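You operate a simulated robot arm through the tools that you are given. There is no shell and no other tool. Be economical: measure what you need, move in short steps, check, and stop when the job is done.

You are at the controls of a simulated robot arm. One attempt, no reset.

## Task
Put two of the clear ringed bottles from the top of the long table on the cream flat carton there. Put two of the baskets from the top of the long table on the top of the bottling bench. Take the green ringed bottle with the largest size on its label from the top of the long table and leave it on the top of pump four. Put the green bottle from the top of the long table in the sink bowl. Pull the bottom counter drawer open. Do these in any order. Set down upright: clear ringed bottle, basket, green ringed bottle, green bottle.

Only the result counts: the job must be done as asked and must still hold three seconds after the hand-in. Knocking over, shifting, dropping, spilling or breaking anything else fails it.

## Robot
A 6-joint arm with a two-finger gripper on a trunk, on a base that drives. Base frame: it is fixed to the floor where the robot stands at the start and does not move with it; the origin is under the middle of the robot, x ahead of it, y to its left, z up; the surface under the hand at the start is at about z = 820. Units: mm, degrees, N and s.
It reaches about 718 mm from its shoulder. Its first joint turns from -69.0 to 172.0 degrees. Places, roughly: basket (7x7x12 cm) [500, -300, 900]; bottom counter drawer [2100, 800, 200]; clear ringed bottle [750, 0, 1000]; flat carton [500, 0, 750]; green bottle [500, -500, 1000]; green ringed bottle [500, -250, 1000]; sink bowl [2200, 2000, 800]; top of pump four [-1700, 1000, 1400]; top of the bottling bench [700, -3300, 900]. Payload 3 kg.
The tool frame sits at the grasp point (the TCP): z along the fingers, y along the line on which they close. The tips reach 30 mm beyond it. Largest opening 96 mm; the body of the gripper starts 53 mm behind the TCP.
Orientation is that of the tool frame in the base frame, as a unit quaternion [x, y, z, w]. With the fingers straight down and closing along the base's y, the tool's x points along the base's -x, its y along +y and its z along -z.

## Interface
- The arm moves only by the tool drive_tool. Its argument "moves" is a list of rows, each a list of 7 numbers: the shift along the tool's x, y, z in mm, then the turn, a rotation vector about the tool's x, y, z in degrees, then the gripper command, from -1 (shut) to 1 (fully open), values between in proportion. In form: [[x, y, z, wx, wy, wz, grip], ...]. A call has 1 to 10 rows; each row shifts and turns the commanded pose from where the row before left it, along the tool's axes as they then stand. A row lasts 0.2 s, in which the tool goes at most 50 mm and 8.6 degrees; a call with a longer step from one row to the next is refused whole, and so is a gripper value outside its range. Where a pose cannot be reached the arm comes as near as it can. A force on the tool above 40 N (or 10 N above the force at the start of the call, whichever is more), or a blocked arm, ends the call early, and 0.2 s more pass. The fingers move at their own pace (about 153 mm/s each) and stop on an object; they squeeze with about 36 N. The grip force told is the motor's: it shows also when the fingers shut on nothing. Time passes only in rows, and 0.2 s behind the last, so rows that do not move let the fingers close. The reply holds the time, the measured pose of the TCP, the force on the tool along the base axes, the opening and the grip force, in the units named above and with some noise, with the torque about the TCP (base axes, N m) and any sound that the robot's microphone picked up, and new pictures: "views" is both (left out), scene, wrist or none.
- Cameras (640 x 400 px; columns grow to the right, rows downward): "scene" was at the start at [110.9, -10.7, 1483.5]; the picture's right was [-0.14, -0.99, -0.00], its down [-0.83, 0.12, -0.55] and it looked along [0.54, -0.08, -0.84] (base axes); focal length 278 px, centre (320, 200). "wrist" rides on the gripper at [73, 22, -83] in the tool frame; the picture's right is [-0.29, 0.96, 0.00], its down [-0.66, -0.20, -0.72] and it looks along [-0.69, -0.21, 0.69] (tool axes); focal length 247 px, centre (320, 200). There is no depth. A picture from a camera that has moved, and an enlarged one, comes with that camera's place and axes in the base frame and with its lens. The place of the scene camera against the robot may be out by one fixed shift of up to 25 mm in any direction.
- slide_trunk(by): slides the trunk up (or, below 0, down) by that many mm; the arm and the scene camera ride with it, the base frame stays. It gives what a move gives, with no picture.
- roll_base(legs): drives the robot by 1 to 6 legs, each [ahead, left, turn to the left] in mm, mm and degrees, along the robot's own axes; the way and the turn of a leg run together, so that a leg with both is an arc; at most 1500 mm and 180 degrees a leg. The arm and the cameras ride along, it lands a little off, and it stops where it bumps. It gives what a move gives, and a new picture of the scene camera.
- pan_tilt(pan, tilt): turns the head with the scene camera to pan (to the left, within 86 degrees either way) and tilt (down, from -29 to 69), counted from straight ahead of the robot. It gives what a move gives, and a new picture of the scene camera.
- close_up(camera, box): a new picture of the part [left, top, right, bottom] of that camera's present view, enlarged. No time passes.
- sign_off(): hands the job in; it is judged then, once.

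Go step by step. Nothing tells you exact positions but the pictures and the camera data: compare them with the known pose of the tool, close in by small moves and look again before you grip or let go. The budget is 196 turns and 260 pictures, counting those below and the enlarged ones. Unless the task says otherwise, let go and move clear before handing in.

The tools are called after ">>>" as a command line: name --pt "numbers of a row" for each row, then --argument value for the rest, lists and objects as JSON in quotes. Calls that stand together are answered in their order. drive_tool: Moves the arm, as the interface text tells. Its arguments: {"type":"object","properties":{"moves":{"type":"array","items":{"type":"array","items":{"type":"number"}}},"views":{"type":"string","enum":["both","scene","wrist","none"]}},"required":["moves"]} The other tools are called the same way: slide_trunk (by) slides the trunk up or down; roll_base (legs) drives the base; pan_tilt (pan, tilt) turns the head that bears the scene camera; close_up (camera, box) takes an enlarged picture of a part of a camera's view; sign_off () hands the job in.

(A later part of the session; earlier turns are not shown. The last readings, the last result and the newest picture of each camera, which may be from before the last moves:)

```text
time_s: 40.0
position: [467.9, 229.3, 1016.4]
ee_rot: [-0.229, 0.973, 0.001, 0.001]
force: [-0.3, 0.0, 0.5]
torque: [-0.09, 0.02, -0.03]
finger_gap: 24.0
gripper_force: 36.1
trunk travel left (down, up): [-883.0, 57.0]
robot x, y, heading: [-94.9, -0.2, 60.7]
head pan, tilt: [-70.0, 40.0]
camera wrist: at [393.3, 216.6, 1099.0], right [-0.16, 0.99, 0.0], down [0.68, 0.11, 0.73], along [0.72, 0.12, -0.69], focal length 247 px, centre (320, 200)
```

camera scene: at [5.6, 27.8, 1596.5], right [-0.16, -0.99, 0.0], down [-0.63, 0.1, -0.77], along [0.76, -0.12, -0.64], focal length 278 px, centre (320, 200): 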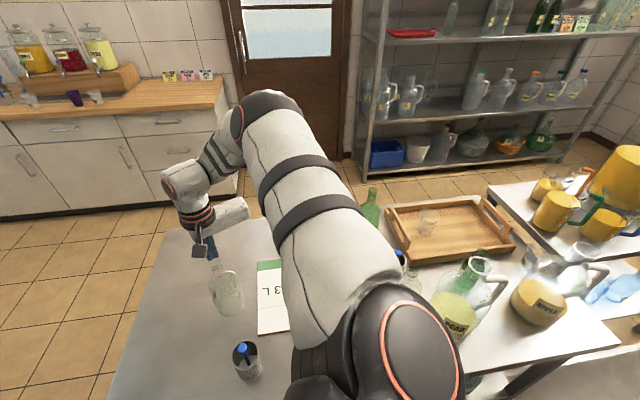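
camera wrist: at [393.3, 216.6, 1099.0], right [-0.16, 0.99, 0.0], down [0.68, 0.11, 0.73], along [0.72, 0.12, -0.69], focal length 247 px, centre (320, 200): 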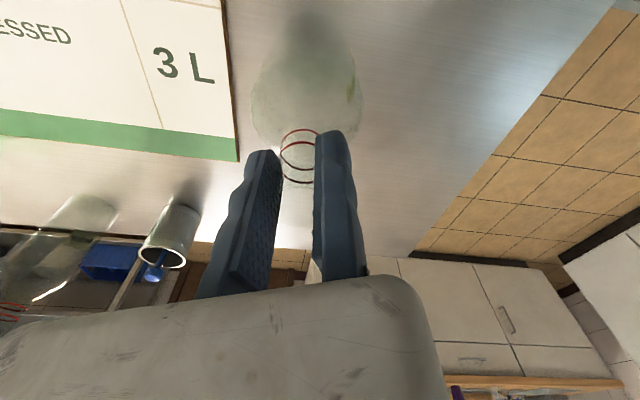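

Gripped at 24 mm. Lift with the trunk and carry over to the carton around [480, 70].

>>> slide_trunk --by 50

>>> drive_tool --pt "15 -33 0 0 0 0 -1" --pt "15 -33 0 0 0 0 -1" --pt "15 -33 0 0 0 0 -1" --pt "15 -33 0 0 0 0 -1" --pt "0 0 0 0 0 0 -1" --views "both"

```text
time_s: 41.0
position: [467.6, 230.8, 1065.6]
ee_rot: [-0.229, 0.973, 0.001, 0.002]
force: [0.1, -0.2, -3.6]
torque: [-0.05, 0.0, -0.02]
finger_gap: 24.1
gripper_force: 36.1
trunk travel left (down, up): [-933.0, 7.0]
robot x, y, heading: [-95.2, -1.0, 60.6]
head pan, tilt: [-70.0, 40.0]
```

```text
time_s: 42.2
position: [473.9, 86.5, 1065.3]
ee_rot: [-0.229, 0.973, 0.002, 0.002]
force: [0.4, 0.3, -3.8]
torque: [0.02, 0.02, 0.03]
finger_gap: 24.2
gripper_force: 36.0
trunk travel left (down, up): [-933.0, 7.0]
robot x, y, heading: [-95.3, -1.5, 60.5]
head pan, tilt: [-70.0, 40.0]
camera scene: at [6.8, 29.7, 1589.3], right [-0.16, -0.99, 0.0], down [-0.63, 0.1, -0.77], along [0.76, -0.13, -0.64], focal length 278 px, centre (320, 200)
camera wrist: at [399.5, 73.1, 1148.1], right [-0.16, 0.99, 0.0], down [0.68, 0.11, 0.72], along [0.71, 0.12, -0.69], focal length 247 px, centre (320, 200)
```

scene: 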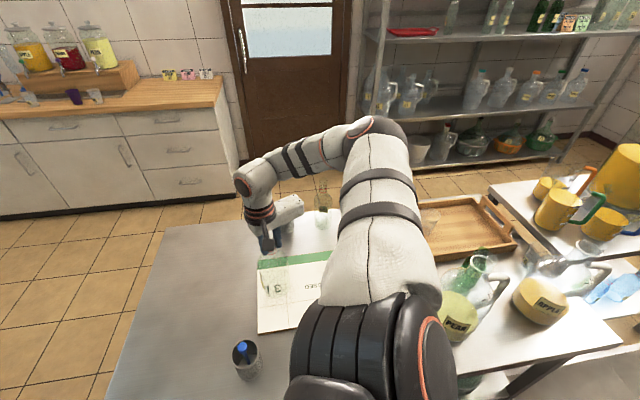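
wrist: 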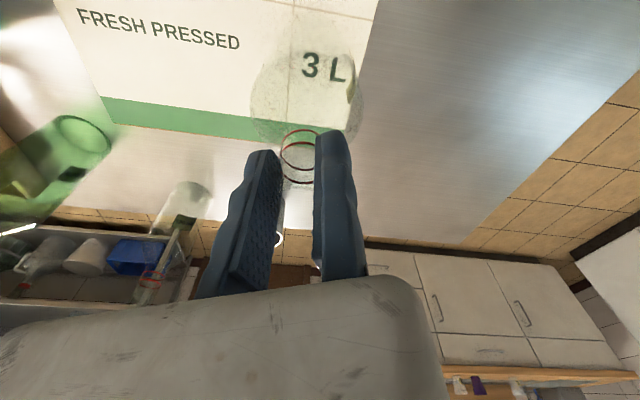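

Bottle hangs over the carton near [480, 74]. I lower by trunk in steps, watching the force.

>>> slide_trunk --by -30

>>> close_up --camera "scene" --box '[220, 190, 350, 330]'

```text
time_s: 42.9
position: [473.2, 85.5, 1034.2]
ee_rot: [-0.23, 0.973, 0.002, 0.002]
force: [0.5, 0.7, -3.3]
torque: [0.01, 0.04, -0.03]
finger_gap: 23.9
gripper_force: 36.0
trunk travel left (down, up): [-903.0, 37.0]
robot x, y, heading: [-93.9, -3.4, 60.4]
head pan, tilt: [-70.0, 40.0]
```

```text
2.86 times, centred on (285, 260) of scene
camera zoom: at [6.5, 28.4, 1559.3], right [-0.16, -0.99, 0.0], down [-0.63, 0.1, -0.77], along [0.76, -0.12, -0.64], focal length 793 px, centre (420, 29)
```

zoom: 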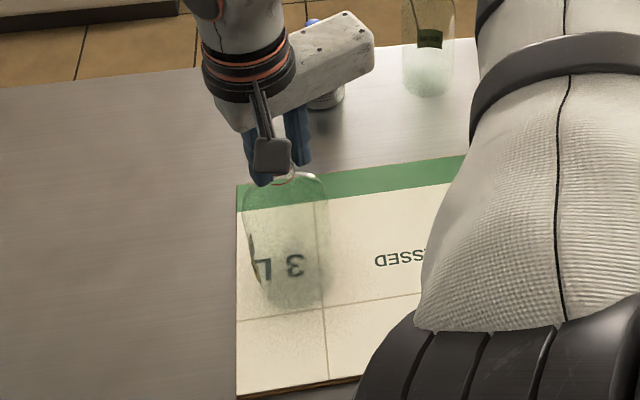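

>>> slide_trunk --by -5

>>> slide_trunk --by -3

>>> slide_trunk --by -2

```text
time_s: 43.5
position: [474.7, 83.8, 1028.9]
ee_rot: [-0.23, 0.973, 0.001, 0.001]
force: [0.1, 0.0, -3.6]
torque: [0.02, 0.05, 0.03]
finger_gap: 24.0
gripper_force: 36.0
trunk travel left (down, up): [-898.0, 42.0]
robot x, y, heading: [-93.8, 2.3, 60.6]
head pan, tilt: [-70.0, 40.0]
```

```text
time_s: 44.0
position: [474.8, 85.6, 1026.9]
ee_rot: [-0.229, 0.973, 0.002, 0.002]
force: [0.0, 0.0, -3.8]
torque: [0.02, 0.03, -0.01]
finger_gap: 24.1
gripper_force: 36.3
trunk travel left (down, up): [-895.0, 45.0]
robot x, y, heading: [-93.0, -3.2, 60.9]
head pan, tilt: [-70.0, 40.0]
```

```text
time_s: 44.5
position: [473.6, 84.4, 1025.4]
ee_rot: [-0.229, 0.973, 0.001, 0.003]
force: [1.2, -1.1, 0.5]
torque: [-0.09, -0.09, -0.03]
finger_gap: 24.0
gripper_force: 36.3
trunk travel left (down, up): [-893.0, 47.0]
robot x, y, heading: [-97.0, 1.3, 60.6]
head pan, tilt: [-70.0, 40.0]
```

Contact: the weight is off. Release and rise clear.

>>> drive_tool --pt "0 0 0 0 0 0 -0.3" --pt "0 3 0 0 0 0 1" --pt "0 0 0 0 0 0 1" --views "none"

>>> slide_trunk --by 47

>>> drive_tool --pt "0 0 -40 0 0 0 1" --pt "20 0 -40 0 0 0 1" --views "both"

```text
time_s: 45.3
position: [472.0, 87.4, 1026.2]
ee_rot: [-0.228, 0.974, 0.002, 0.002]
force: [0.9, 0.4, -0.2]
torque: [-0.02, 0.0, 0.03]
finger_gap: 95.9
gripper_force: 0.0
trunk travel left (down, up): [-893.0, 47.0]
robot x, y, heading: [-95.3, -2.9, 60.7]
head pan, tilt: [-70.0, 40.0]
```

```text
time_s: 46.2
position: [473.1, 86.5, 1072.4]
ee_rot: [-0.229, 0.973, 0.001, 0.001]
force: [-0.3, 0.2, 0.4]
torque: [0.02, 0.0, -0.01]
finger_gap: 96.2
gripper_force: 0.0
trunk travel left (down, up): [-940.0, 0.0]
robot x, y, heading: [-93.3, 0.0, 60.7]
head pan, tilt: [-70.0, 40.0]
```

```text
time_s: 46.8
position: [465.7, 94.9, 1123.3]
ee_rot: [-0.229, 0.973, 0.001, 0.001]
force: [0.3, 0.2, 0.4]
torque: [-0.02, 0.01, 0.01]
finger_gap: 96.1
gripper_force: 0.1
out of reach, approached as far as the arm can: row 2
trunk travel left (down, up): [-940.0, 0.0]
robot x, y, heading: [-94.0, -0.4, 60.4]
head pan, tilt: [-70.0, 40.0]
camera scene: at [5.7, 28.7, 1596.4], right [-0.16, -0.99, 0.0], down [-0.63, 0.1, -0.77], along [0.76, -0.12, -0.64], focal length 278 px, centre (320, 200)
camera wrist: at [391.6, 81.6, 1205.8], right [-0.16, 0.99, 0.0], down [0.68, 0.11, 0.73], along [0.72, 0.12, -0.69], focal length 247 px, centre (320, 200)
```

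scene: 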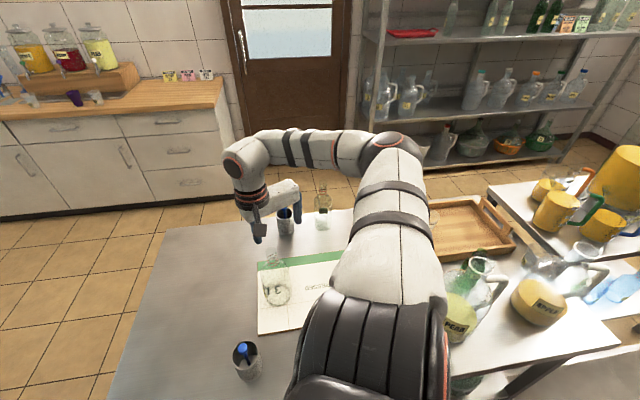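
wrist: 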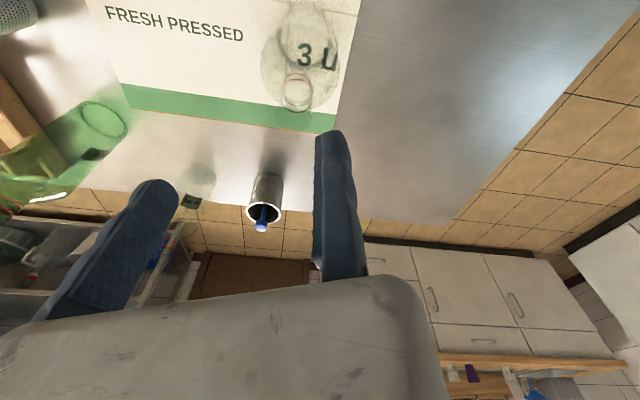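

First bottle stands on the carton. Now I shift the base to reach the 700 ml clear bottle near [350, −243].

>>> roll_base --legs '[[-213, -28, 0]]'

>>> drive_tool --pt "0 0 -30 0 0 0 1" --views "wrist"

```text
time_s: 48.5
position: [387.9, -104.3, 1123.2]
ee_rot: [-0.23, 0.973, 0.002, 0.0]
force: [-0.1, -0.2, -0.5]
torque: [0.0, -0.01, 0.01]
finger_gap: 96.0
gripper_force: 0.0
trunk travel left (down, up): [-940.0, 0.0]
robot x, y, heading: [-174.6, -202.5, 60.6]
head pan, tilt: [-70.0, 40.0]
camera scene: at [-73.5, -169.6, 1596.3], right [-0.16, -0.99, 0.0], down [-0.64, 0.1, -0.77], along [0.76, -0.12, -0.64], focal length 278 px, centre (320, 200)
```

scene: 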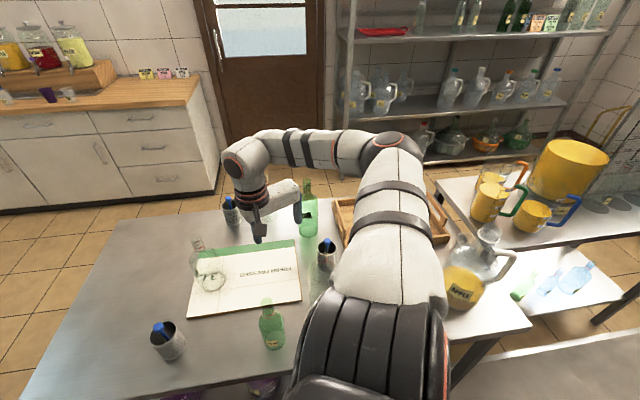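

```text
time_s: 48.9
position: [385.0, -99.4, 1151.7]
ee_rot: [-0.23, 0.973, 0.001, 0.002]
force: [-0.5, -0.1, 0.2]
torque: [0.0, 0.0, 0.02]
finger_gap: 95.8
gripper_force: 0.1
out of reach, approached as far as the arm can: row 1
trunk travel left (down, up): [-940.0, 0.0]
robot x, y, heading: [-177.0, -198.3, 60.6]
head pan, tilt: [-70.0, 40.0]
camera wrist: at [310.3, -112.5, 1234.0], right [-0.17, 0.99, 0.0], down [0.68, 0.11, 0.73], along [0.72, 0.12, -0.69], focal length 247 px, centre (320, 200)
```

wrist: 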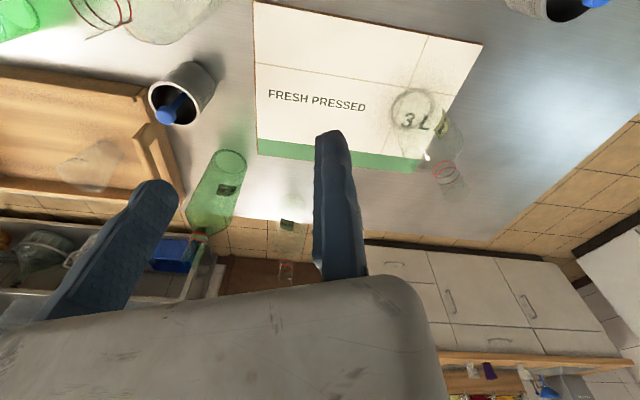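

I'll read the tall green bottle's label from this side.

>>> close_up --camera "wrist" --box '[180, 140, 260, 240]'

>>> drive_tool --pt "40 0 0 0 0 0 1" --pt "9 -45 0 0 0 0 1" --pt "9 -45 0 0 0 0 1" --views "wrist"

```text
4.00 times, centred on (220, 190) of wrist
camera zoom: at [310.3, -112.5, 1234.0], right [-0.17, 0.99, 0.0], down [0.68, 0.11, 0.73], along [0.72, 0.12, -0.69], focal length 988 px, centre (720, 240)
```

zoom: 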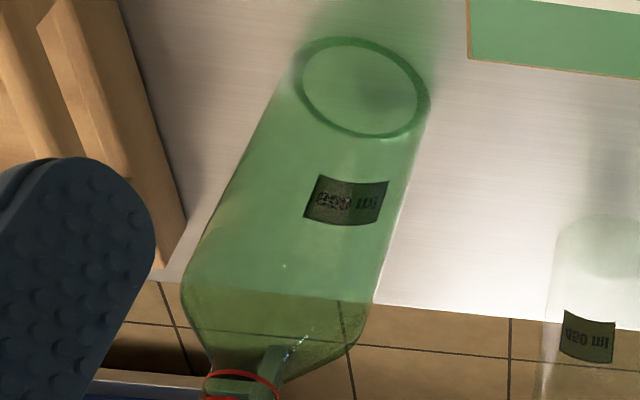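

```text
time_s: 49.7
position: [386.3, -100.9, 1150.9]
ee_rot: [-0.23, 0.973, 0.001, 0.001]
force: [-0.9, -0.3, 0.7]
torque: [-0.02, 0.0, -0.01]
finger_gap: 95.9
gripper_force: 0.0
out of reach, approached as far as the arm can: row 1, 2, 3
trunk travel left (down, up): [-940.0, 0.0]
robot x, y, heading: [-172.5, -202.3, 61.0]
head pan, tilt: [-70.0, 40.0]
camera wrist: at [310.9, -113.6, 1233.7], right [-0.17, 0.99, 0.0], down [0.68, 0.11, 0.73], along [0.71, 0.12, -0.69], focal length 247 px, centre (320, 200)
```

wrist: 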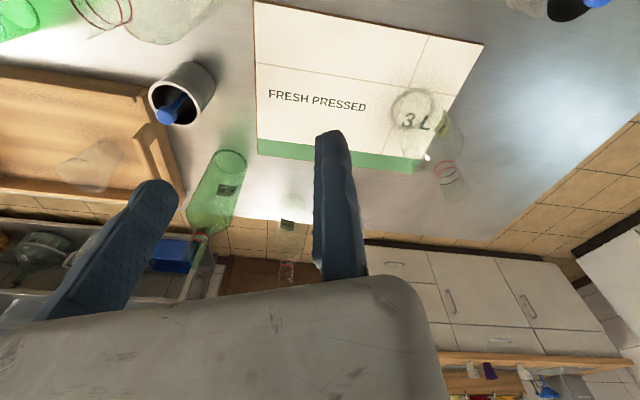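

Tall green reads roughly 850/650 ml. The yaw needs turning further clockwise to move right; I'll do that with the move.

>>> drive_tool --pt "0 0 0 0 0 8.5 1" --pt "0 0 0 0 0 8.5 1" --pt "0 0 0 0 0 8.5 1" --pt "0 0 0 0 0 8.5 1" --pt "0 -45 0 0 0 0 1" --pt "0 -45 0 0 0 0 1" --views "wrist"

```text
time_s: 51.1
position: [385.6, -100.0, 1151.8]
ee_rot: [0.065, 0.998, 0.002, 0.0]
force: [0.5, -0.3, -0.1]
torque: [0.03, 0.02, -0.01]
finger_gap: 95.7
gripper_force: 0.0
out of reach, approached as far as the arm can: row 5, 6
trunk travel left (down, up): [-940.0, 0.0]
robot x, y, heading: [-174.2, -200.8, 60.7]
head pan, tilt: [-70.0, 40.0]
camera wrist: at [316.6, -68.5, 1234.3], right [0.41, 0.91, 0.01], down [0.63, -0.29, 0.72], along [0.66, -0.3, -0.69], focal length 247 px, centre (320, 200)
```

wrist: 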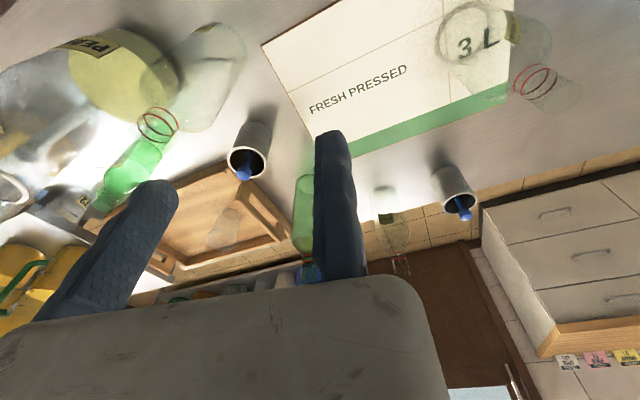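

The right side is the joint limit after all; workspace is front-to-left. I'll turn the base right by 40° and shift left a bit.

>>> roll_base --legs '[[0, 0, -40], [41, 113, 0]]'

>>> drive_tool --pt "0 0 0 0 0 0 1" --views "wrist"

```text
time_s: 54.2
position: [316.8, -367.0, 1151.2]
ee_rot: [0.404, 0.915, 0.003, 0.002]
force: [0.9, -0.6, -0.6]
torque: [0.03, 0.01, 0.02]
finger_gap: 96.0
gripper_force: 0.1
trunk travel left (down, up): [-940.0, 0.0]
robot x, y, heading: [-176.9, -79.3, 20.4]
head pan, tilt: [-70.0, 40.0]
camera scene: at [-81.8, -132.0, 1596.3], right [-0.76, -0.65, 0.0], down [-0.42, 0.49, -0.77], along [0.5, -0.58, -0.64], focal length 278 px, centre (320, 200)
```

scene: 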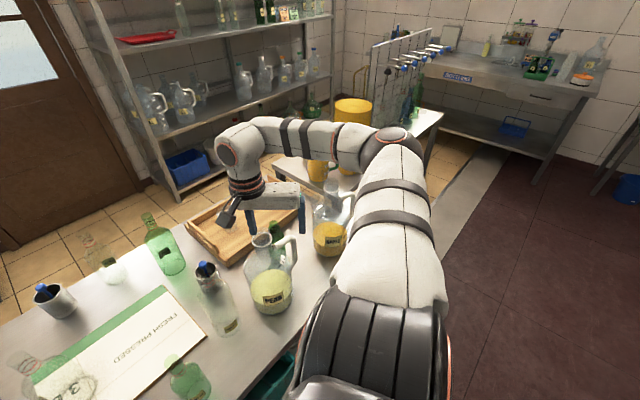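

```text
time_s: 54.6
position: [317.3, -367.2, 1150.2]
ee_rot: [0.404, 0.915, 0.003, 0.002]
force: [-0.5, 0.4, 0.7]
torque: [-0.02, -0.04, 0.0]
finger_gap: 95.8
gripper_force: 0.0
trunk travel left (down, up): [-940.0, 0.0]
robot x, y, heading: [-175.2, -83.2, 20.5]
head pan, tilt: [-70.0, 40.0]
camera wrist: at [285.1, -297.4, 1234.2], right [0.9, 0.43, 0.01], down [0.29, -0.63, 0.72], along [0.31, -0.65, -0.69], focal length 247 px, centre (320, 200)
```

wrist: 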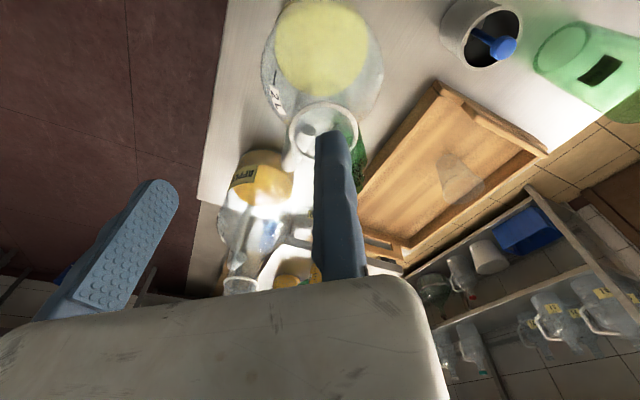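

Rotate the tool yaw back to point about 10° world, then look.

>>> drive_tool --pt "0 0 0 0 0 -8.5 1" --pt "0 0 0 0 0 -8.5 1" --pt "0 0 0 0 0 -8.5 1" --pt "0 0 0 0 0 -8.5 1" --pt "0 0 0 0 0 -8.5 1" --pt "0 0 0 0 0 -8.5 1" --pt "0 40 0 0 0 0 1" --pt "0 40 0 0 0 0 1" --pt "0 30 0 0 0 0 1" --views "wrist"

```text
time_s: 56.6
position: [310.1, -253.9, 1150.9]
ee_rot: [-0.03, 1.0, -0.001, 0.003]
force: [-0.6, 0.7, 0.2]
torque: [-0.05, 0.03, -0.03]
finger_gap: 96.0
gripper_force: 0.0
trunk travel left (down, up): [-940.0, 0.0]
robot x, y, heading: [-172.9, -83.3, 20.6]
head pan, tilt: [-70.0, 40.0]
camera wrist: at [236.6, -235.6, 1233.4], right [0.24, 0.97, 0.0], down [0.67, -0.16, 0.73], along [0.71, -0.17, -0.69], focal length 247 px, centre (320, 200)
```

wrist: 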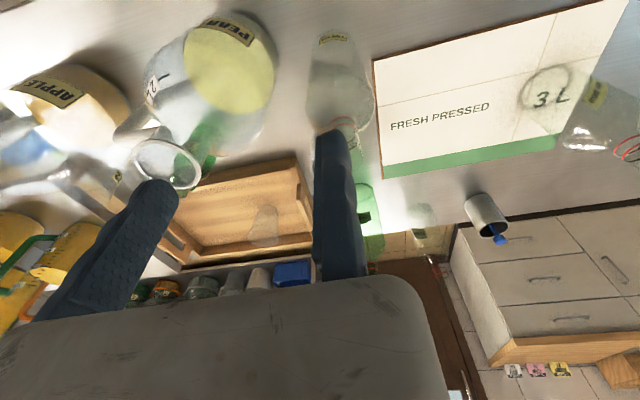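

Neck of the 700 ml bottle near [363, −241]. Move over with the fixed finger to its left.

>>> drive_tool --pt "-27 12.5 0 0 0 0 1" --pt "-27 12.5 0 0 0 0 1" --pt "0 0 20 0 0 0 1" --views "none"

>>> close_up --camera "wrist" --box '[220, 0, 400, 180]'

```text
time_s: 57.4
position: [362.6, -228.8, 1132.1]
ee_rot: [-0.029, 1.0, 0.002, 0.003]
force: [-0.8, 0.6, -0.2]
torque: [0.03, -0.01, 0.01]
finger_gap: 96.2
gripper_force: 0.0
trunk travel left (down, up): [-940.0, 0.0]
robot x, y, heading: [-178.7, -81.3, 20.5]
head pan, tilt: [-70.0, 40.0]
```

```text
2.22 times, centred on (310, 90) of wrist
camera zoom: at [289.0, -210.0, 1214.1], right [0.24, 0.97, 0.0], down [0.67, -0.17, 0.73], along [0.71, -0.17, -0.69], focal length 549 px, centre (342, 444)
```

zoom: 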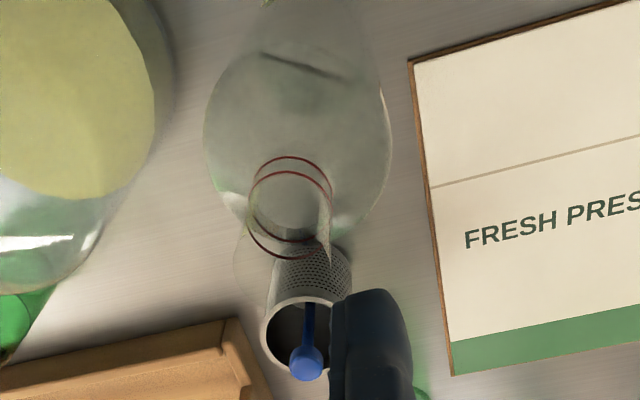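

>>> drive_tool --pt "4 2 0 0 0 0 1" --views "none"

>>> slide_trunk --by -35

>>> close_up --camera "wrist" --box '[220, 0, 400, 180]'

```text
time_s: 57.8
position: [357.5, -224.2, 1131.6]
ee_rot: [-0.03, 1.0, 0.0, 0.003]
force: [-0.2, -1.0, -0.1]
torque: [0.02, -0.02, 0.01]
finger_gap: 95.9
gripper_force: 0.1
trunk travel left (down, up): [-940.0, 0.0]
robot x, y, heading: [-176.9, -81.9, 20.3]
head pan, tilt: [-70.0, 40.0]
```

```text
time_s: 58.6
position: [358.5, -225.3, 1096.8]
ee_rot: [-0.03, 1.0, 0.001, 0.003]
force: [0.1, 0.1, 0.1]
torque: [0.01, -0.01, 0.02]
finger_gap: 96.0
gripper_force: 0.1
trunk travel left (down, up): [-905.0, 35.0]
robot x, y, heading: [-172.5, -81.0, 20.5]
head pan, tilt: [-70.0, 40.0]
```

```text
2.22 times, centred on (310, 90) of wrist
camera zoom: at [284.4, -207.6, 1179.1], right [0.24, 0.97, 0.0], down [0.67, -0.16, 0.73], along [0.71, -0.17, -0.69], focal length 549 px, centre (342, 444)
```

zoom: 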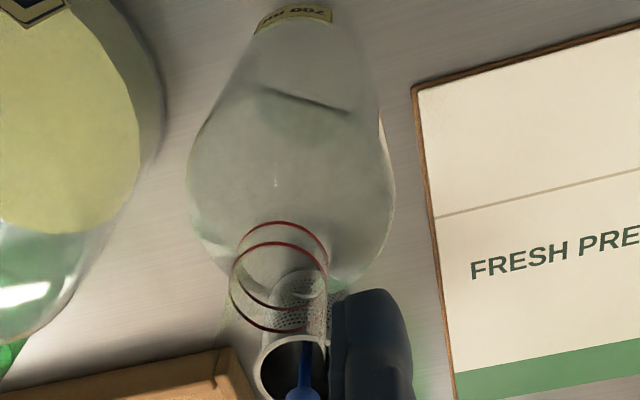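

Ring located at [362.5, −245, 1024]. Adjust, lower 47 mm with the trunk, and grip.

>>> drive_tool --pt "-3 -4 0 0 0 0 1" --views "none"

>>> slide_trunk --by -46

>>> drive_tool --pt "0 0 0 0 0 0 -1" --pt "0 0 0 0 0 0 -1" --pt "0 0 0 0 0 0 -1" --views "wrist"

```text
time_s: 59.0
position: [362.4, -228.8, 1095.5]
ee_rot: [-0.03, 1.0, 0.0, 0.002]
force: [-0.5, -0.2, -0.9]
torque: [0.0, -0.03, 0.0]
finger_gap: 95.9
gripper_force: 0.1
trunk travel left (down, up): [-905.0, 35.0]
robot x, y, heading: [-177.1, -82.6, 20.5]
head pan, tilt: [-70.0, 40.0]
```

```text
time_s: 59.8
position: [361.7, -229.2, 1050.8]
ee_rot: [-0.029, 1.0, 0.0, 0.002]
force: [-1.1, -0.2, 0.4]
torque: [-0.01, 0.01, 0.02]
finger_gap: 95.9
gripper_force: 0.1
trunk travel left (down, up): [-859.0, 81.0]
robot x, y, heading: [-171.4, -79.1, 20.2]
head pan, tilt: [-70.0, 40.0]
```

```text
time_s: 60.6
position: [362.0, -228.9, 1051.1]
ee_rot: [-0.03, 1.0, 0.0, 0.003]
force: [-0.2, -1.8, 0.2]
torque: [-0.5, -0.06, -0.05]
finger_gap: 24.8
gripper_force: 36.1
trunk travel left (down, up): [-859.0, 81.0]
robot x, y, heading: [-172.5, -81.7, 20.6]
head pan, tilt: [-70.0, 40.0]
camera wrist: at [287.9, -211.4, 1133.5], right [0.24, 0.97, 0.0], down [0.67, -0.16, 0.73], along [0.71, -0.17, -0.69], focal length 247 px, centre (320, 200)
```

wrist: 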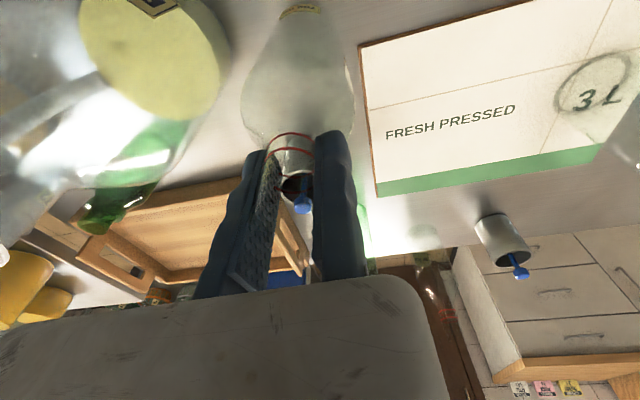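

Gripped at 24.8 mm. I lift with the trunk and then drive the whole base so the bottle goes over the carton.

>>> slide_trunk --by 60

>>> roll_base --legs '[[144, 119, 0]]'

>>> drive_tool --pt "0 0 0 0 0 0 -1" --views "wrist"

```text
time_s: 61.6
position: [363.0, -228.2, 1111.4]
ee_rot: [-0.03, 1.0, 0.002, 0.001]
force: [0.0, 0.1, -4.1]
torque: [0.22, 0.03, 0.0]
finger_gap: 24.6
gripper_force: 36.3
trunk travel left (down, up): [-919.0, 21.0]
robot x, y, heading: [-174.9, -82.1, 20.4]
head pan, tilt: [-70.0, 40.0]
```

```text
time_s: 63.2
position: [455.2, -67.8, 1110.4]
ee_rot: [-0.03, 1.0, 0.001, 0.002]
force: [-0.1, -0.4, -4.4]
torque: [0.01, -0.02, -0.02]
finger_gap: 24.4
gripper_force: 35.9
trunk travel left (down, up): [-919.0, 21.0]
robot x, y, heading: [-83.4, 81.7, 20.6]
head pan, tilt: [-70.0, 40.0]
camera scene: at [11.0, 30.4, 1575.4], right [-0.76, -0.65, 0.0], down [-0.42, 0.49, -0.77], along [0.5, -0.58, -0.64], focal length 278 px, centre (320, 200)
```

scene: 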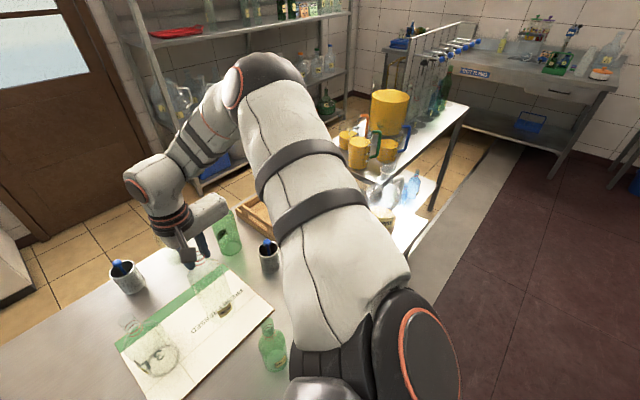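

```text
time_s: 63.6
position: [456.1, -67.6, 1108.6]
ee_rot: [-0.03, 1.0, 0.001, 0.002]
force: [-0.4, 0.5, -4.5]
torque: [0.22, -0.02, 0.01]
finger_gap: 24.2
gripper_force: 36.0
trunk travel left (down, up): [-919.0, 21.0]
robot x, y, heading: [-78.6, 81.3, 20.8]
head pan, tilt: [-70.0, 40.0]
camera wrist: at [381.6, -49.2, 1193.1], right [0.23, 0.97, 0.0], down [0.67, -0.16, 0.73], along [0.71, -0.17, -0.69], focal length 247 px, centre (320, 200)
```

wrist: 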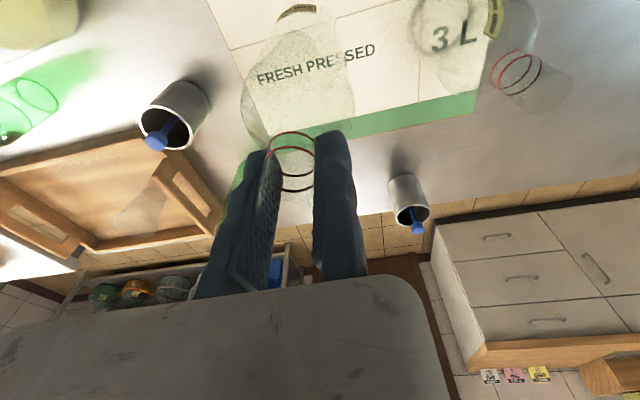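

Over the carton. Lower in steps to contact.

>>> slide_trunk --by -44

>>> slide_trunk --by -3

>>> slide_trunk --by -2

```text
time_s: 64.5
position: [455.5, -66.4, 1067.0]
ee_rot: [-0.031, 1.0, 0.0, 0.002]
force: [0.3, 0.1, -3.0]
torque: [0.07, -0.02, -0.01]
finger_gap: 24.0
gripper_force: 35.8
trunk travel left (down, up): [-875.0, 65.0]
robot x, y, heading: [-79.7, 81.2, 20.2]
head pan, tilt: [-70.0, 40.0]
```

```text
time_s: 65.0
position: [455.2, -65.9, 1062.7]
ee_rot: [-0.031, 1.0, 0.001, 0.001]
force: [0.0, 0.1, -2.8]
torque: [0.02, -0.01, -0.01]
finger_gap: 24.2
gripper_force: 36.1
trunk travel left (down, up): [-872.0, 68.0]
robot x, y, heading: [-85.9, 80.1, 20.8]
head pan, tilt: [-70.0, 40.0]
```

```text
time_s: 65.5
position: [454.4, -67.4, 1061.1]
ee_rot: [-0.031, 1.0, 0.001, 0.003]
force: [1.0, 0.0, 0.6]
torque: [-0.18, 0.03, -0.04]
finger_gap: 24.0
gripper_force: 36.3
trunk travel left (down, up): [-870.0, 70.0]
robot x, y, heading: [-83.5, 82.3, 20.8]
head pan, tilt: [-70.0, 40.0]
```

>>> slide_trunk --by -1

>>> drive_tool --pt "0 0 0 0 0 0 -0.3" --pt "0 3 0 0 0 0 1" --pt "0 0 0 0 0 0 1" --views "none"

>>> slide_trunk --by 71

>>> drive_tool --pt "0 0 -20 0 0 0 1" --views "both"

```text
time_s: 66.0
position: [453.7, -65.2, 1061.5]
ee_rot: [-0.03, 1.0, 0.0, 0.003]
force: [1.1, -0.8, 9.6]
torque: [-0.52, -0.02, 0.05]
finger_gap: 24.2
gripper_force: 36.0
trunk travel left (down, up): [-869.0, 71.0]
robot x, y, heading: [-79.9, 80.3, 20.7]
head pan, tilt: [-70.0, 40.0]
```

```text
time_s: 66.8
position: [455.0, -63.3, 1059.8]
ee_rot: [-0.03, 1.0, 0.001, 0.002]
force: [-0.1, -0.7, -1.0]
torque: [0.03, -0.04, -0.01]
finger_gap: 95.8
gripper_force: 0.1
trunk travel left (down, up): [-869.0, 71.0]
robot x, y, heading: [-87.5, 82.5, 20.8]
head pan, tilt: [-70.0, 40.0]
```

```text
time_s: 67.9
position: [454.5, -64.2, 1130.9]
ee_rot: [-0.031, 1.0, -0.001, 0.002]
force: [-0.1, 0.2, 0.2]
torque: [0.01, 0.0, 0.02]
finger_gap: 95.9
gripper_force: 0.0
trunk travel left (down, up): [-940.0, 0.0]
robot x, y, heading: [-84.2, 78.7, 20.8]
head pan, tilt: [-70.0, 40.0]
```

```text
time_s: 68.3
position: [453.4, -64.7, 1152.1]
ee_rot: [-0.03, 1.0, 0.0, 0.003]
force: [-0.3, -1.4, 0.7]
torque: [0.0, 0.0, 0.01]
finger_gap: 95.9
gripper_force: 0.0
trunk travel left (down, up): [-940.0, 0.0]
robot x, y, heading: [-83.0, 82.8, 20.4]
head pan, tilt: [-70.0, 40.0]
camera scene: at [10.3, 33.3, 1596.5], right [-0.76, -0.65, 0.0], down [-0.42, 0.49, -0.77], along [0.5, -0.58, -0.64], focal length 278 px, centre (320, 200)
camera wrist: at [380.2, -45.7, 1235.0], right [0.23, 0.97, 0.0], down [0.67, -0.16, 0.73], along [0.71, -0.17, -0.69], focal length 247 px, centre (320, 200)
```

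scene: 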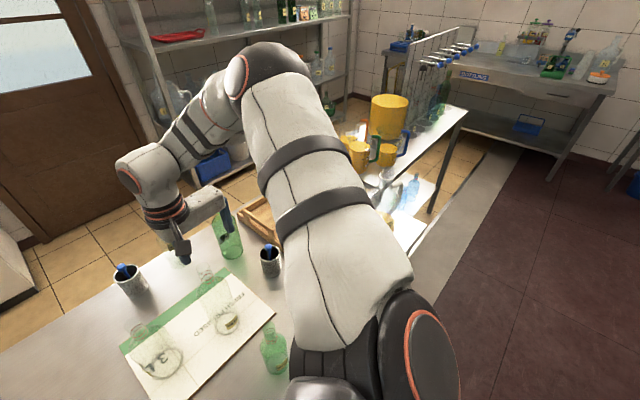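
wrist: 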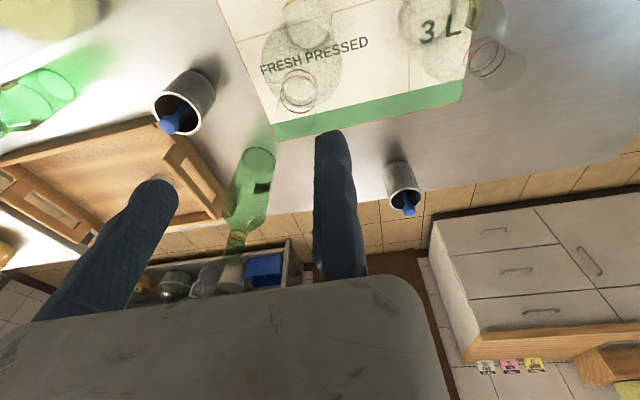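

Both clear bottles stand on the carton. Next the basket near [489, −266]; I shift the base right by ~160 mm.

>>> roll_base --legs '[[-57, -152, 0]]'

>>> drive_tool --pt "-34 0 0 0 0 0 1" --views "wrist"

```text
time_s: 69.7
position: [455.6, -224.7, 1151.7]
ee_rot: [-0.03, 1.0, -0.001, 0.003]
force: [-0.3, 0.2, 0.2]
torque: [-0.03, 0.0, -0.01]
finger_gap: 95.9
gripper_force: 0.2
trunk travel left (down, up): [-940.0, 0.0]
robot x, y, heading: [-80.9, -83.5, 20.3]
head pan, tilt: [-70.0, 40.0]
camera scene: at [11.7, -124.7, 1596.6], right [-0.76, -0.65, 0.0], down [-0.42, 0.49, -0.77], along [0.5, -0.58, -0.64], focal length 278 px, centre (320, 200)
```

scene: 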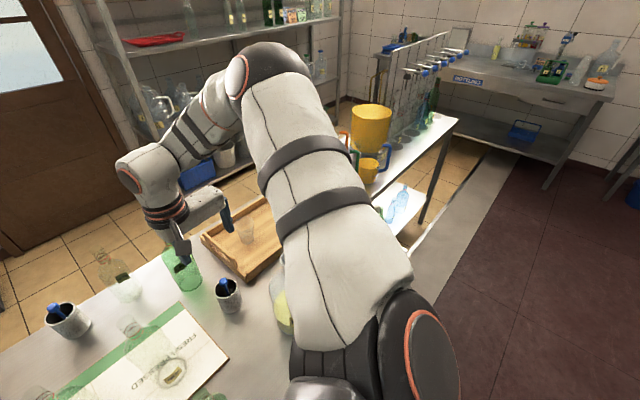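

```text
time_s: 70.1
position: [473.0, -217.5, 1152.7]
ee_rot: [-0.027, 1.0, -0.001, 0.003]
force: [1.0, 0.5, 0.3]
torque: [-0.05, 0.01, -0.02]
finger_gap: 96.2
gripper_force: 0.0
out of reach, approached as far as the arm can: row 1
trunk travel left (down, up): [-940.0, 0.0]
robot x, y, heading: [-82.3, -76.2, 20.7]
head pan, tilt: [-70.0, 40.0]
camera wrist: at [400.1, -198.7, 1235.4], right [0.24, 0.97, 0.0], down [0.67, -0.16, 0.73], along [0.71, -0.18, -0.69], focal length 247 px, centre (320, 200)
```

wrist: 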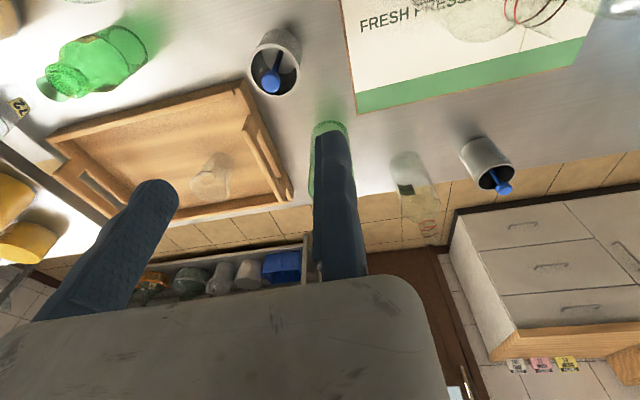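

Basket rim centre about [489, −270], rim z ≈ 937. Lower the trunk 100 mm and look again.

>>> slide_trunk --by -100

>>> drive_tool --pt "-15 -8 0 0 0 0 1" --views "both"

```text
time_s: 71.4
position: [472.1, -218.7, 1053.0]
ee_rot: [-0.028, 1.0, -0.001, 0.003]
force: [-0.6, 1.0, -0.4]
torque: [0.0, -0.01, -0.04]
finger_gap: 96.1
gripper_force: 0.1
trunk travel left (down, up): [-840.0, 100.0]
robot x, y, heading: [-80.5, -81.3, 20.2]
head pan, tilt: [-70.0, 40.0]
```

```text
time_s: 71.8
position: [472.6, -219.0, 1053.6]
ee_rot: [-0.028, 1.0, -0.001, 0.003]
force: [0.5, -0.1, 0.0]
torque: [0.0, 0.01, 0.0]
finger_gap: 95.9
gripper_force: 0.2
out of reach, approached as far as the arm can: row 1
trunk travel left (down, up): [-840.0, 100.0]
robot x, y, heading: [-81.4, -79.9, 20.4]
head pan, tilt: [-70.0, 40.0]
camera scene: at [11.9, -128.1, 1496.5], right [-0.76, -0.65, 0.0], down [-0.42, 0.49, -0.77], along [0.5, -0.58, -0.64], focal length 278 px, centre (320, 200)
camera wrist: at [398.9, -200.4, 1135.8], right [0.24, 0.97, 0.0], down [0.67, -0.16, 0.73], along [0.71, -0.17, -0.69], focal length 247 px, centre (320, 200)
```

scene: 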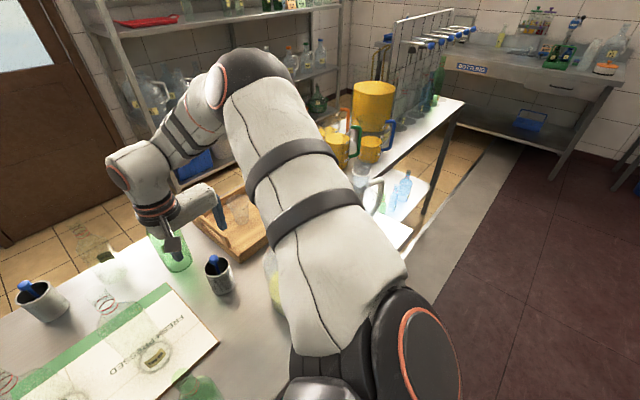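
wrist: 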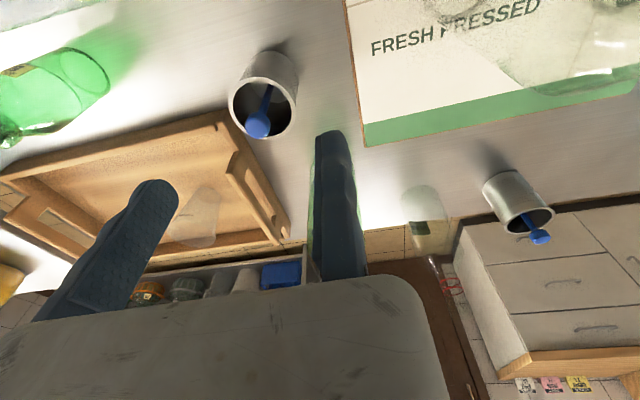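

>>> close_up --camera "wrist" --box '[200, 30, 330, 160]'

```text
3.08 times, centred on (265, 95) of wrist
camera zoom: at [398.9, -200.4, 1135.8], right [0.24, 0.97, 0.0], down [0.67, -0.16, 0.73], along [0.71, -0.17, -0.69], focal length 760 px, centre (489, 523)
```

zoom: 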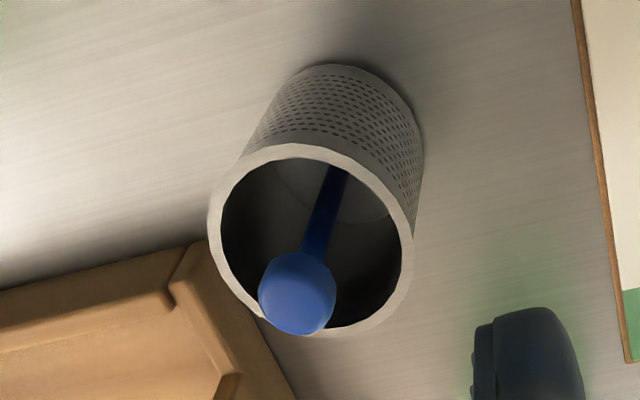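

Basket: centre [497, −283], diameter 67, rim z 902. I shift the base so the open gripper sits astride it.

>>> roll_base --legs '[[12.5, -32, 0]]'

>>> close_up --camera "wrist" --box '[160, 0, 400, 200]'

```text
time_s: 72.7
position: [494.0, -241.7, 1054.6]
ee_rot: [-0.028, 1.0, -0.003, 0.005]
force: [-0.3, 0.2, 0.0]
torque: [0.01, -0.04, 0.01]
finger_gap: 96.0
gripper_force: 0.1
trunk travel left (down, up): [-840.0, 100.0]
robot x, y, heading: [-61.8, -101.0, 20.5]
head pan, tilt: [-70.0, 40.0]
camera scene: at [30.5, -149.6, 1496.9], right [-0.76, -0.65, 0.0], down [-0.42, 0.49, -0.77], along [0.5, -0.58, -0.64], focal length 278 px, centre (320, 200)
```

scene: 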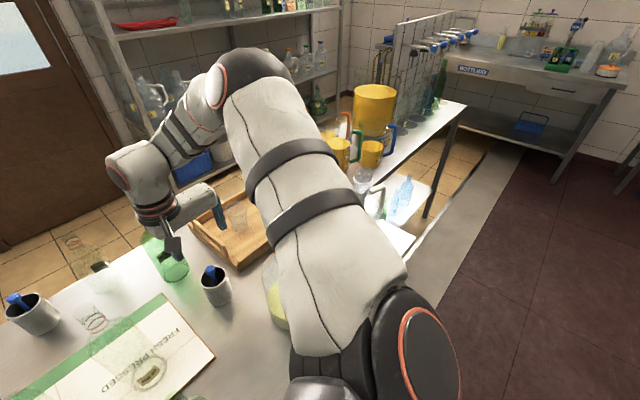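

```text
2.00 times, centred on (280, 100) of wrist
camera zoom: at [418.6, -222.7, 1137.7], right [0.24, 0.97, 0.0], down [0.66, -0.16, 0.73], along [0.71, -0.18, -0.68], focal length 494 px, centre (400, 400)
```

zoom: 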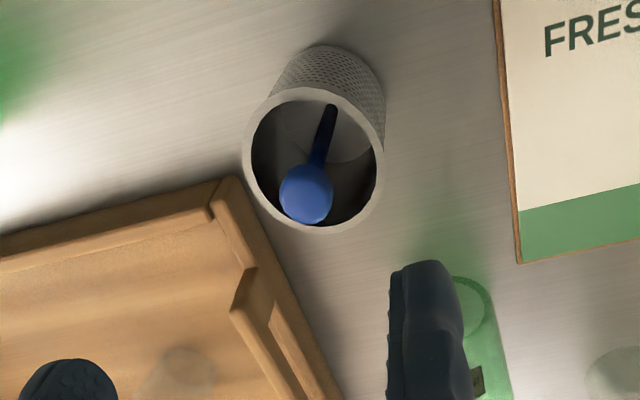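

Rim centre [498, −285]. To avoid the tray corner, I narrow the gap to 78 mm and recentre, then lower part-way.

>>> drive_tool --pt "0 -5 0 0 0 0 0.625" --pt "0 0 0 0 0 0 0.625" --views "none"

>>> slide_trunk --by -80

>>> close_up --camera "wrist" --box '[120, 0, 400, 230]'

```text
time_s: 73.3
position: [493.9, -248.7, 1053.9]
ee_rot: [-0.028, 1.0, -0.002, 0.005]
force: [-0.1, -0.4, 0.2]
torque: [-0.03, -0.02, 0.02]
finger_gap: 78.2
gripper_force: 0.0
trunk travel left (down, up): [-840.0, 100.0]
robot x, y, heading: [-61.4, -105.2, 20.5]
head pan, tilt: [-70.0, 40.0]
```

```text
time_s: 74.5
position: [494.1, -249.2, 973.0]
ee_rot: [-0.028, 1.0, -0.001, 0.004]
force: [-0.1, -0.5, 0.8]
torque: [-0.05, -0.01, 0.01]
finger_gap: 77.9
gripper_force: 0.1
trunk travel left (down, up): [-760.0, 180.0]
robot x, y, heading: [-60.4, -108.1, 20.3]
head pan, tilt: [-70.0, 40.0]
```

```text
1.74 times, centred on (260, 115) of wrist
camera zoom: at [421.2, -230.2, 1056.1], right [0.24, 0.97, 0.0], down [0.66, -0.16, 0.73], along [0.71, -0.18, -0.68], focal length 430 px, centre (424, 348)
```

zoom: 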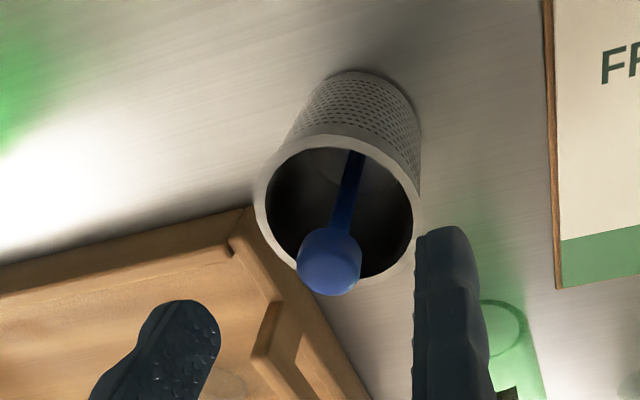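

Aligned: ~3 mm clearance on the fixed side, ~8 on the other. Lower 70 mm and grip.

>>> slide_trunk --by -70

>>> drive_tool --pt "0 0 0 0 0 0 -1" --pt "0 0 0 0 0 0 -1" --views "wrist"

```text
time_s: 75.5
position: [495.0, -249.1, 903.7]
ee_rot: [-0.028, 1.0, -0.001, 0.004]
force: [0.4, 0.3, 0.2]
torque: [0.01, 0.01, 0.01]
finger_gap: 77.8
gripper_force: 0.1
trunk travel left (down, up): [-690.0, 250.0]
robot x, y, heading: [-60.6, -105.8, 20.5]
head pan, tilt: [-70.0, 40.0]
```

```text
time_s: 76.1
position: [495.8, -249.7, 902.6]
ee_rot: [-0.027, 1.0, -0.002, 0.004]
force: [-0.3, -0.9, 2.4]
torque: [-0.04, 0.01, 0.04]
finger_gap: 60.9
gripper_force: 35.8
trunk travel left (down, up): [-690.0, 250.0]
robot x, y, heading: [-61.6, -102.7, 20.7]
head pan, tilt: [-70.0, 40.0]
camera wrist: at [421.0, -230.3, 986.3], right [0.24, 0.97, 0.0], down [0.66, -0.16, 0.73], along [0.71, -0.18, -0.68], focal length 247 px, centre (320, 200)
```

wrist: 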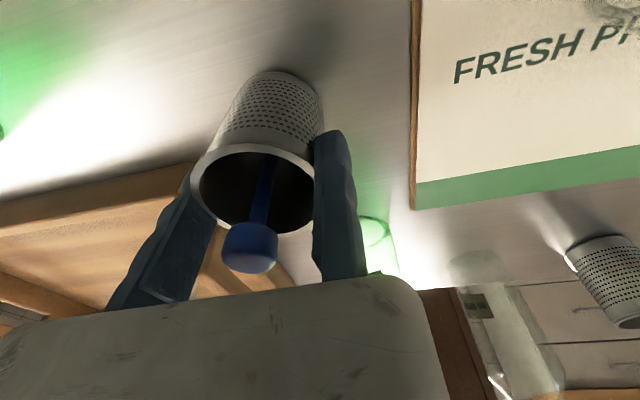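

Gripped. Lift fully, back away from the table, and turn to face the bench side.

>>> slide_trunk --by 250

>>> roll_base --legs '[[-307, 179, 0], [0, 0, -110]]'

>>> pan_tilt --pan 20 --tilt 20

```text
time_s: 78.7
position: [495.6, -249.6, 1153.0]
ee_rot: [-0.028, 1.0, -0.001, 0.004]
force: [-0.1, 0.6, -0.6]
torque: [0.04, 0.03, 0.02]
finger_gap: 61.1
gripper_force: 35.7
trunk travel left (down, up): [-940.0, 0.0]
robot x, y, heading: [-58.0, -105.6, 20.4]
head pan, tilt: [-70.0, 40.0]
```

```text
time_s: 85.6
position: [-731.4, -519.0, 1154.2]
ee_rot: [0.802, 0.598, -0.004, 0.002]
force: [1.6, 0.4, -0.3]
torque: [-0.02, -0.01, 0.0]
finger_gap: 60.9
gripper_force: 35.7
trunk travel left (down, up): [-940.0, 0.0]
robot x, y, heading: [-410.6, -48.5, -89.1]
head pan, tilt: [-70.0, 40.0]
camera scene: at [-496.8, -127.0, 1596.4], right [-0.35, 0.94, 0.0], down [0.6, 0.23, -0.77], along [-0.72, -0.27, -0.64], focal length 278 px, centre (320, 200)
```

scene: 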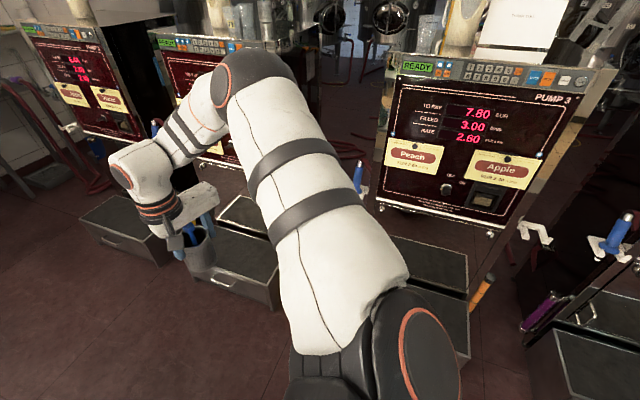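

```text
time_s: 87.3
position: [-731.4, -520.0, 1153.6]
ee_rot: [0.801, 0.598, -0.004, 0.002]
force: [-0.5, 0.6, -0.3]
torque: [0.01, -0.02, 0.0]
finger_gap: 60.9
gripper_force: 36.6
trunk travel left (down, up): [-940.0, 0.0]
robot x, y, heading: [-407.2, -50.1, -89.1]
head pan, tilt: [20.0, 20.0]
camera scene: at [-384.5, -183.9, 1627.8], right [-0.94, -0.35, 0.0], down [-0.12, 0.32, -0.94], along [0.33, -0.88, -0.34], focal length 278 px, centre (320, 200)
```

scene: 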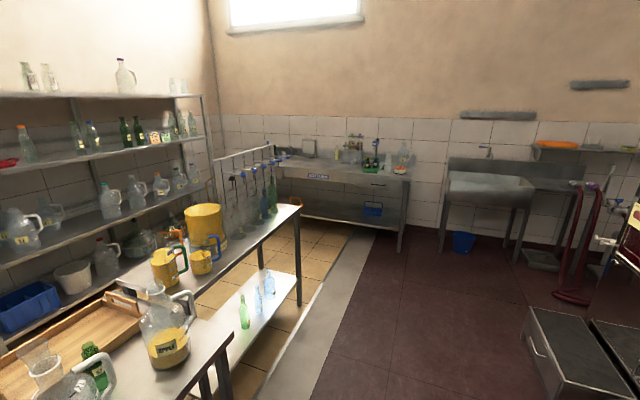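

The bench top spans roughly x −265..1390 with front edge at y ≈ −3140. I drive down the dark floor toward it.

>>> roll_base --legs '[[1400, 150, 0], [750, 250, 0]]'

>>> pan_tilt --pan 0 --tilt 35

```text
time_s: 98.1
position: [-281.3, -2662.6, 1153.9]
ee_rot: [0.798, 0.603, -0.004, 0.001]
force: [0.8, 0.1, -2.2]
torque: [0.0, -0.03, -0.03]
finger_gap: 60.8
gripper_force: 35.8
trunk travel left (down, up): [-940.0, 0.0]
robot x, y, heading: [32.4, -2186.6, -88.4]
head pan, tilt: [20.0, 20.0]
camera scene: at [60.4, -2322.6, 1627.9], right [-0.93, -0.37, 0.0], down [-0.13, 0.32, -0.94], along [0.35, -0.87, -0.34], focal length 278 px, centre (320, 200)
```

scene: 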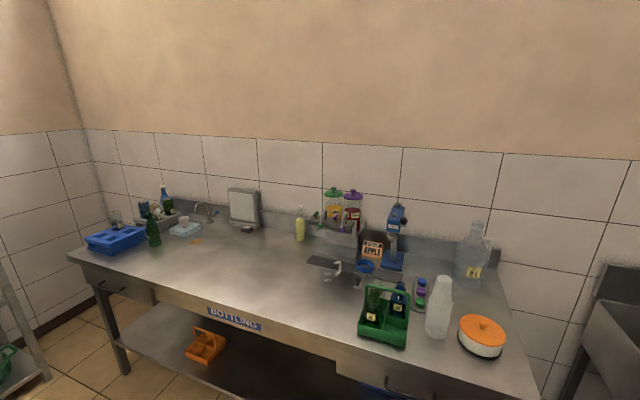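

```text
time_s: 98.9
position: [-281.7, -2663.3, 1153.0]
ee_rot: [0.797, 0.604, -0.005, 0.001]
force: [-0.6, 0.5, -0.7]
torque: [-0.02, -0.02, -0.04]
finger_gap: 60.7
gripper_force: 35.6
trunk travel left (down, up): [-940.0, 0.0]
robot x, y, heading: [32.2, -2186.2, -88.6]
head pan, tilt: [0.0, 35.0]
camera scene: at [29.1, -2325.1, 1604.0], right [-1.0, -0.03, 0.0], down [-0.02, 0.57, -0.82], along [0.02, -0.82, -0.57], focal length 278 px, centre (320, 200)
```

scene: 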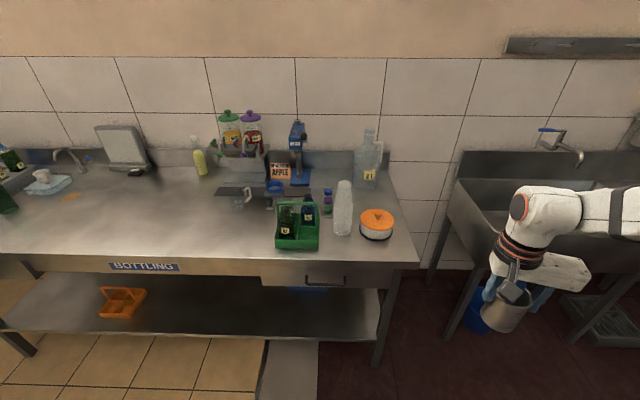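

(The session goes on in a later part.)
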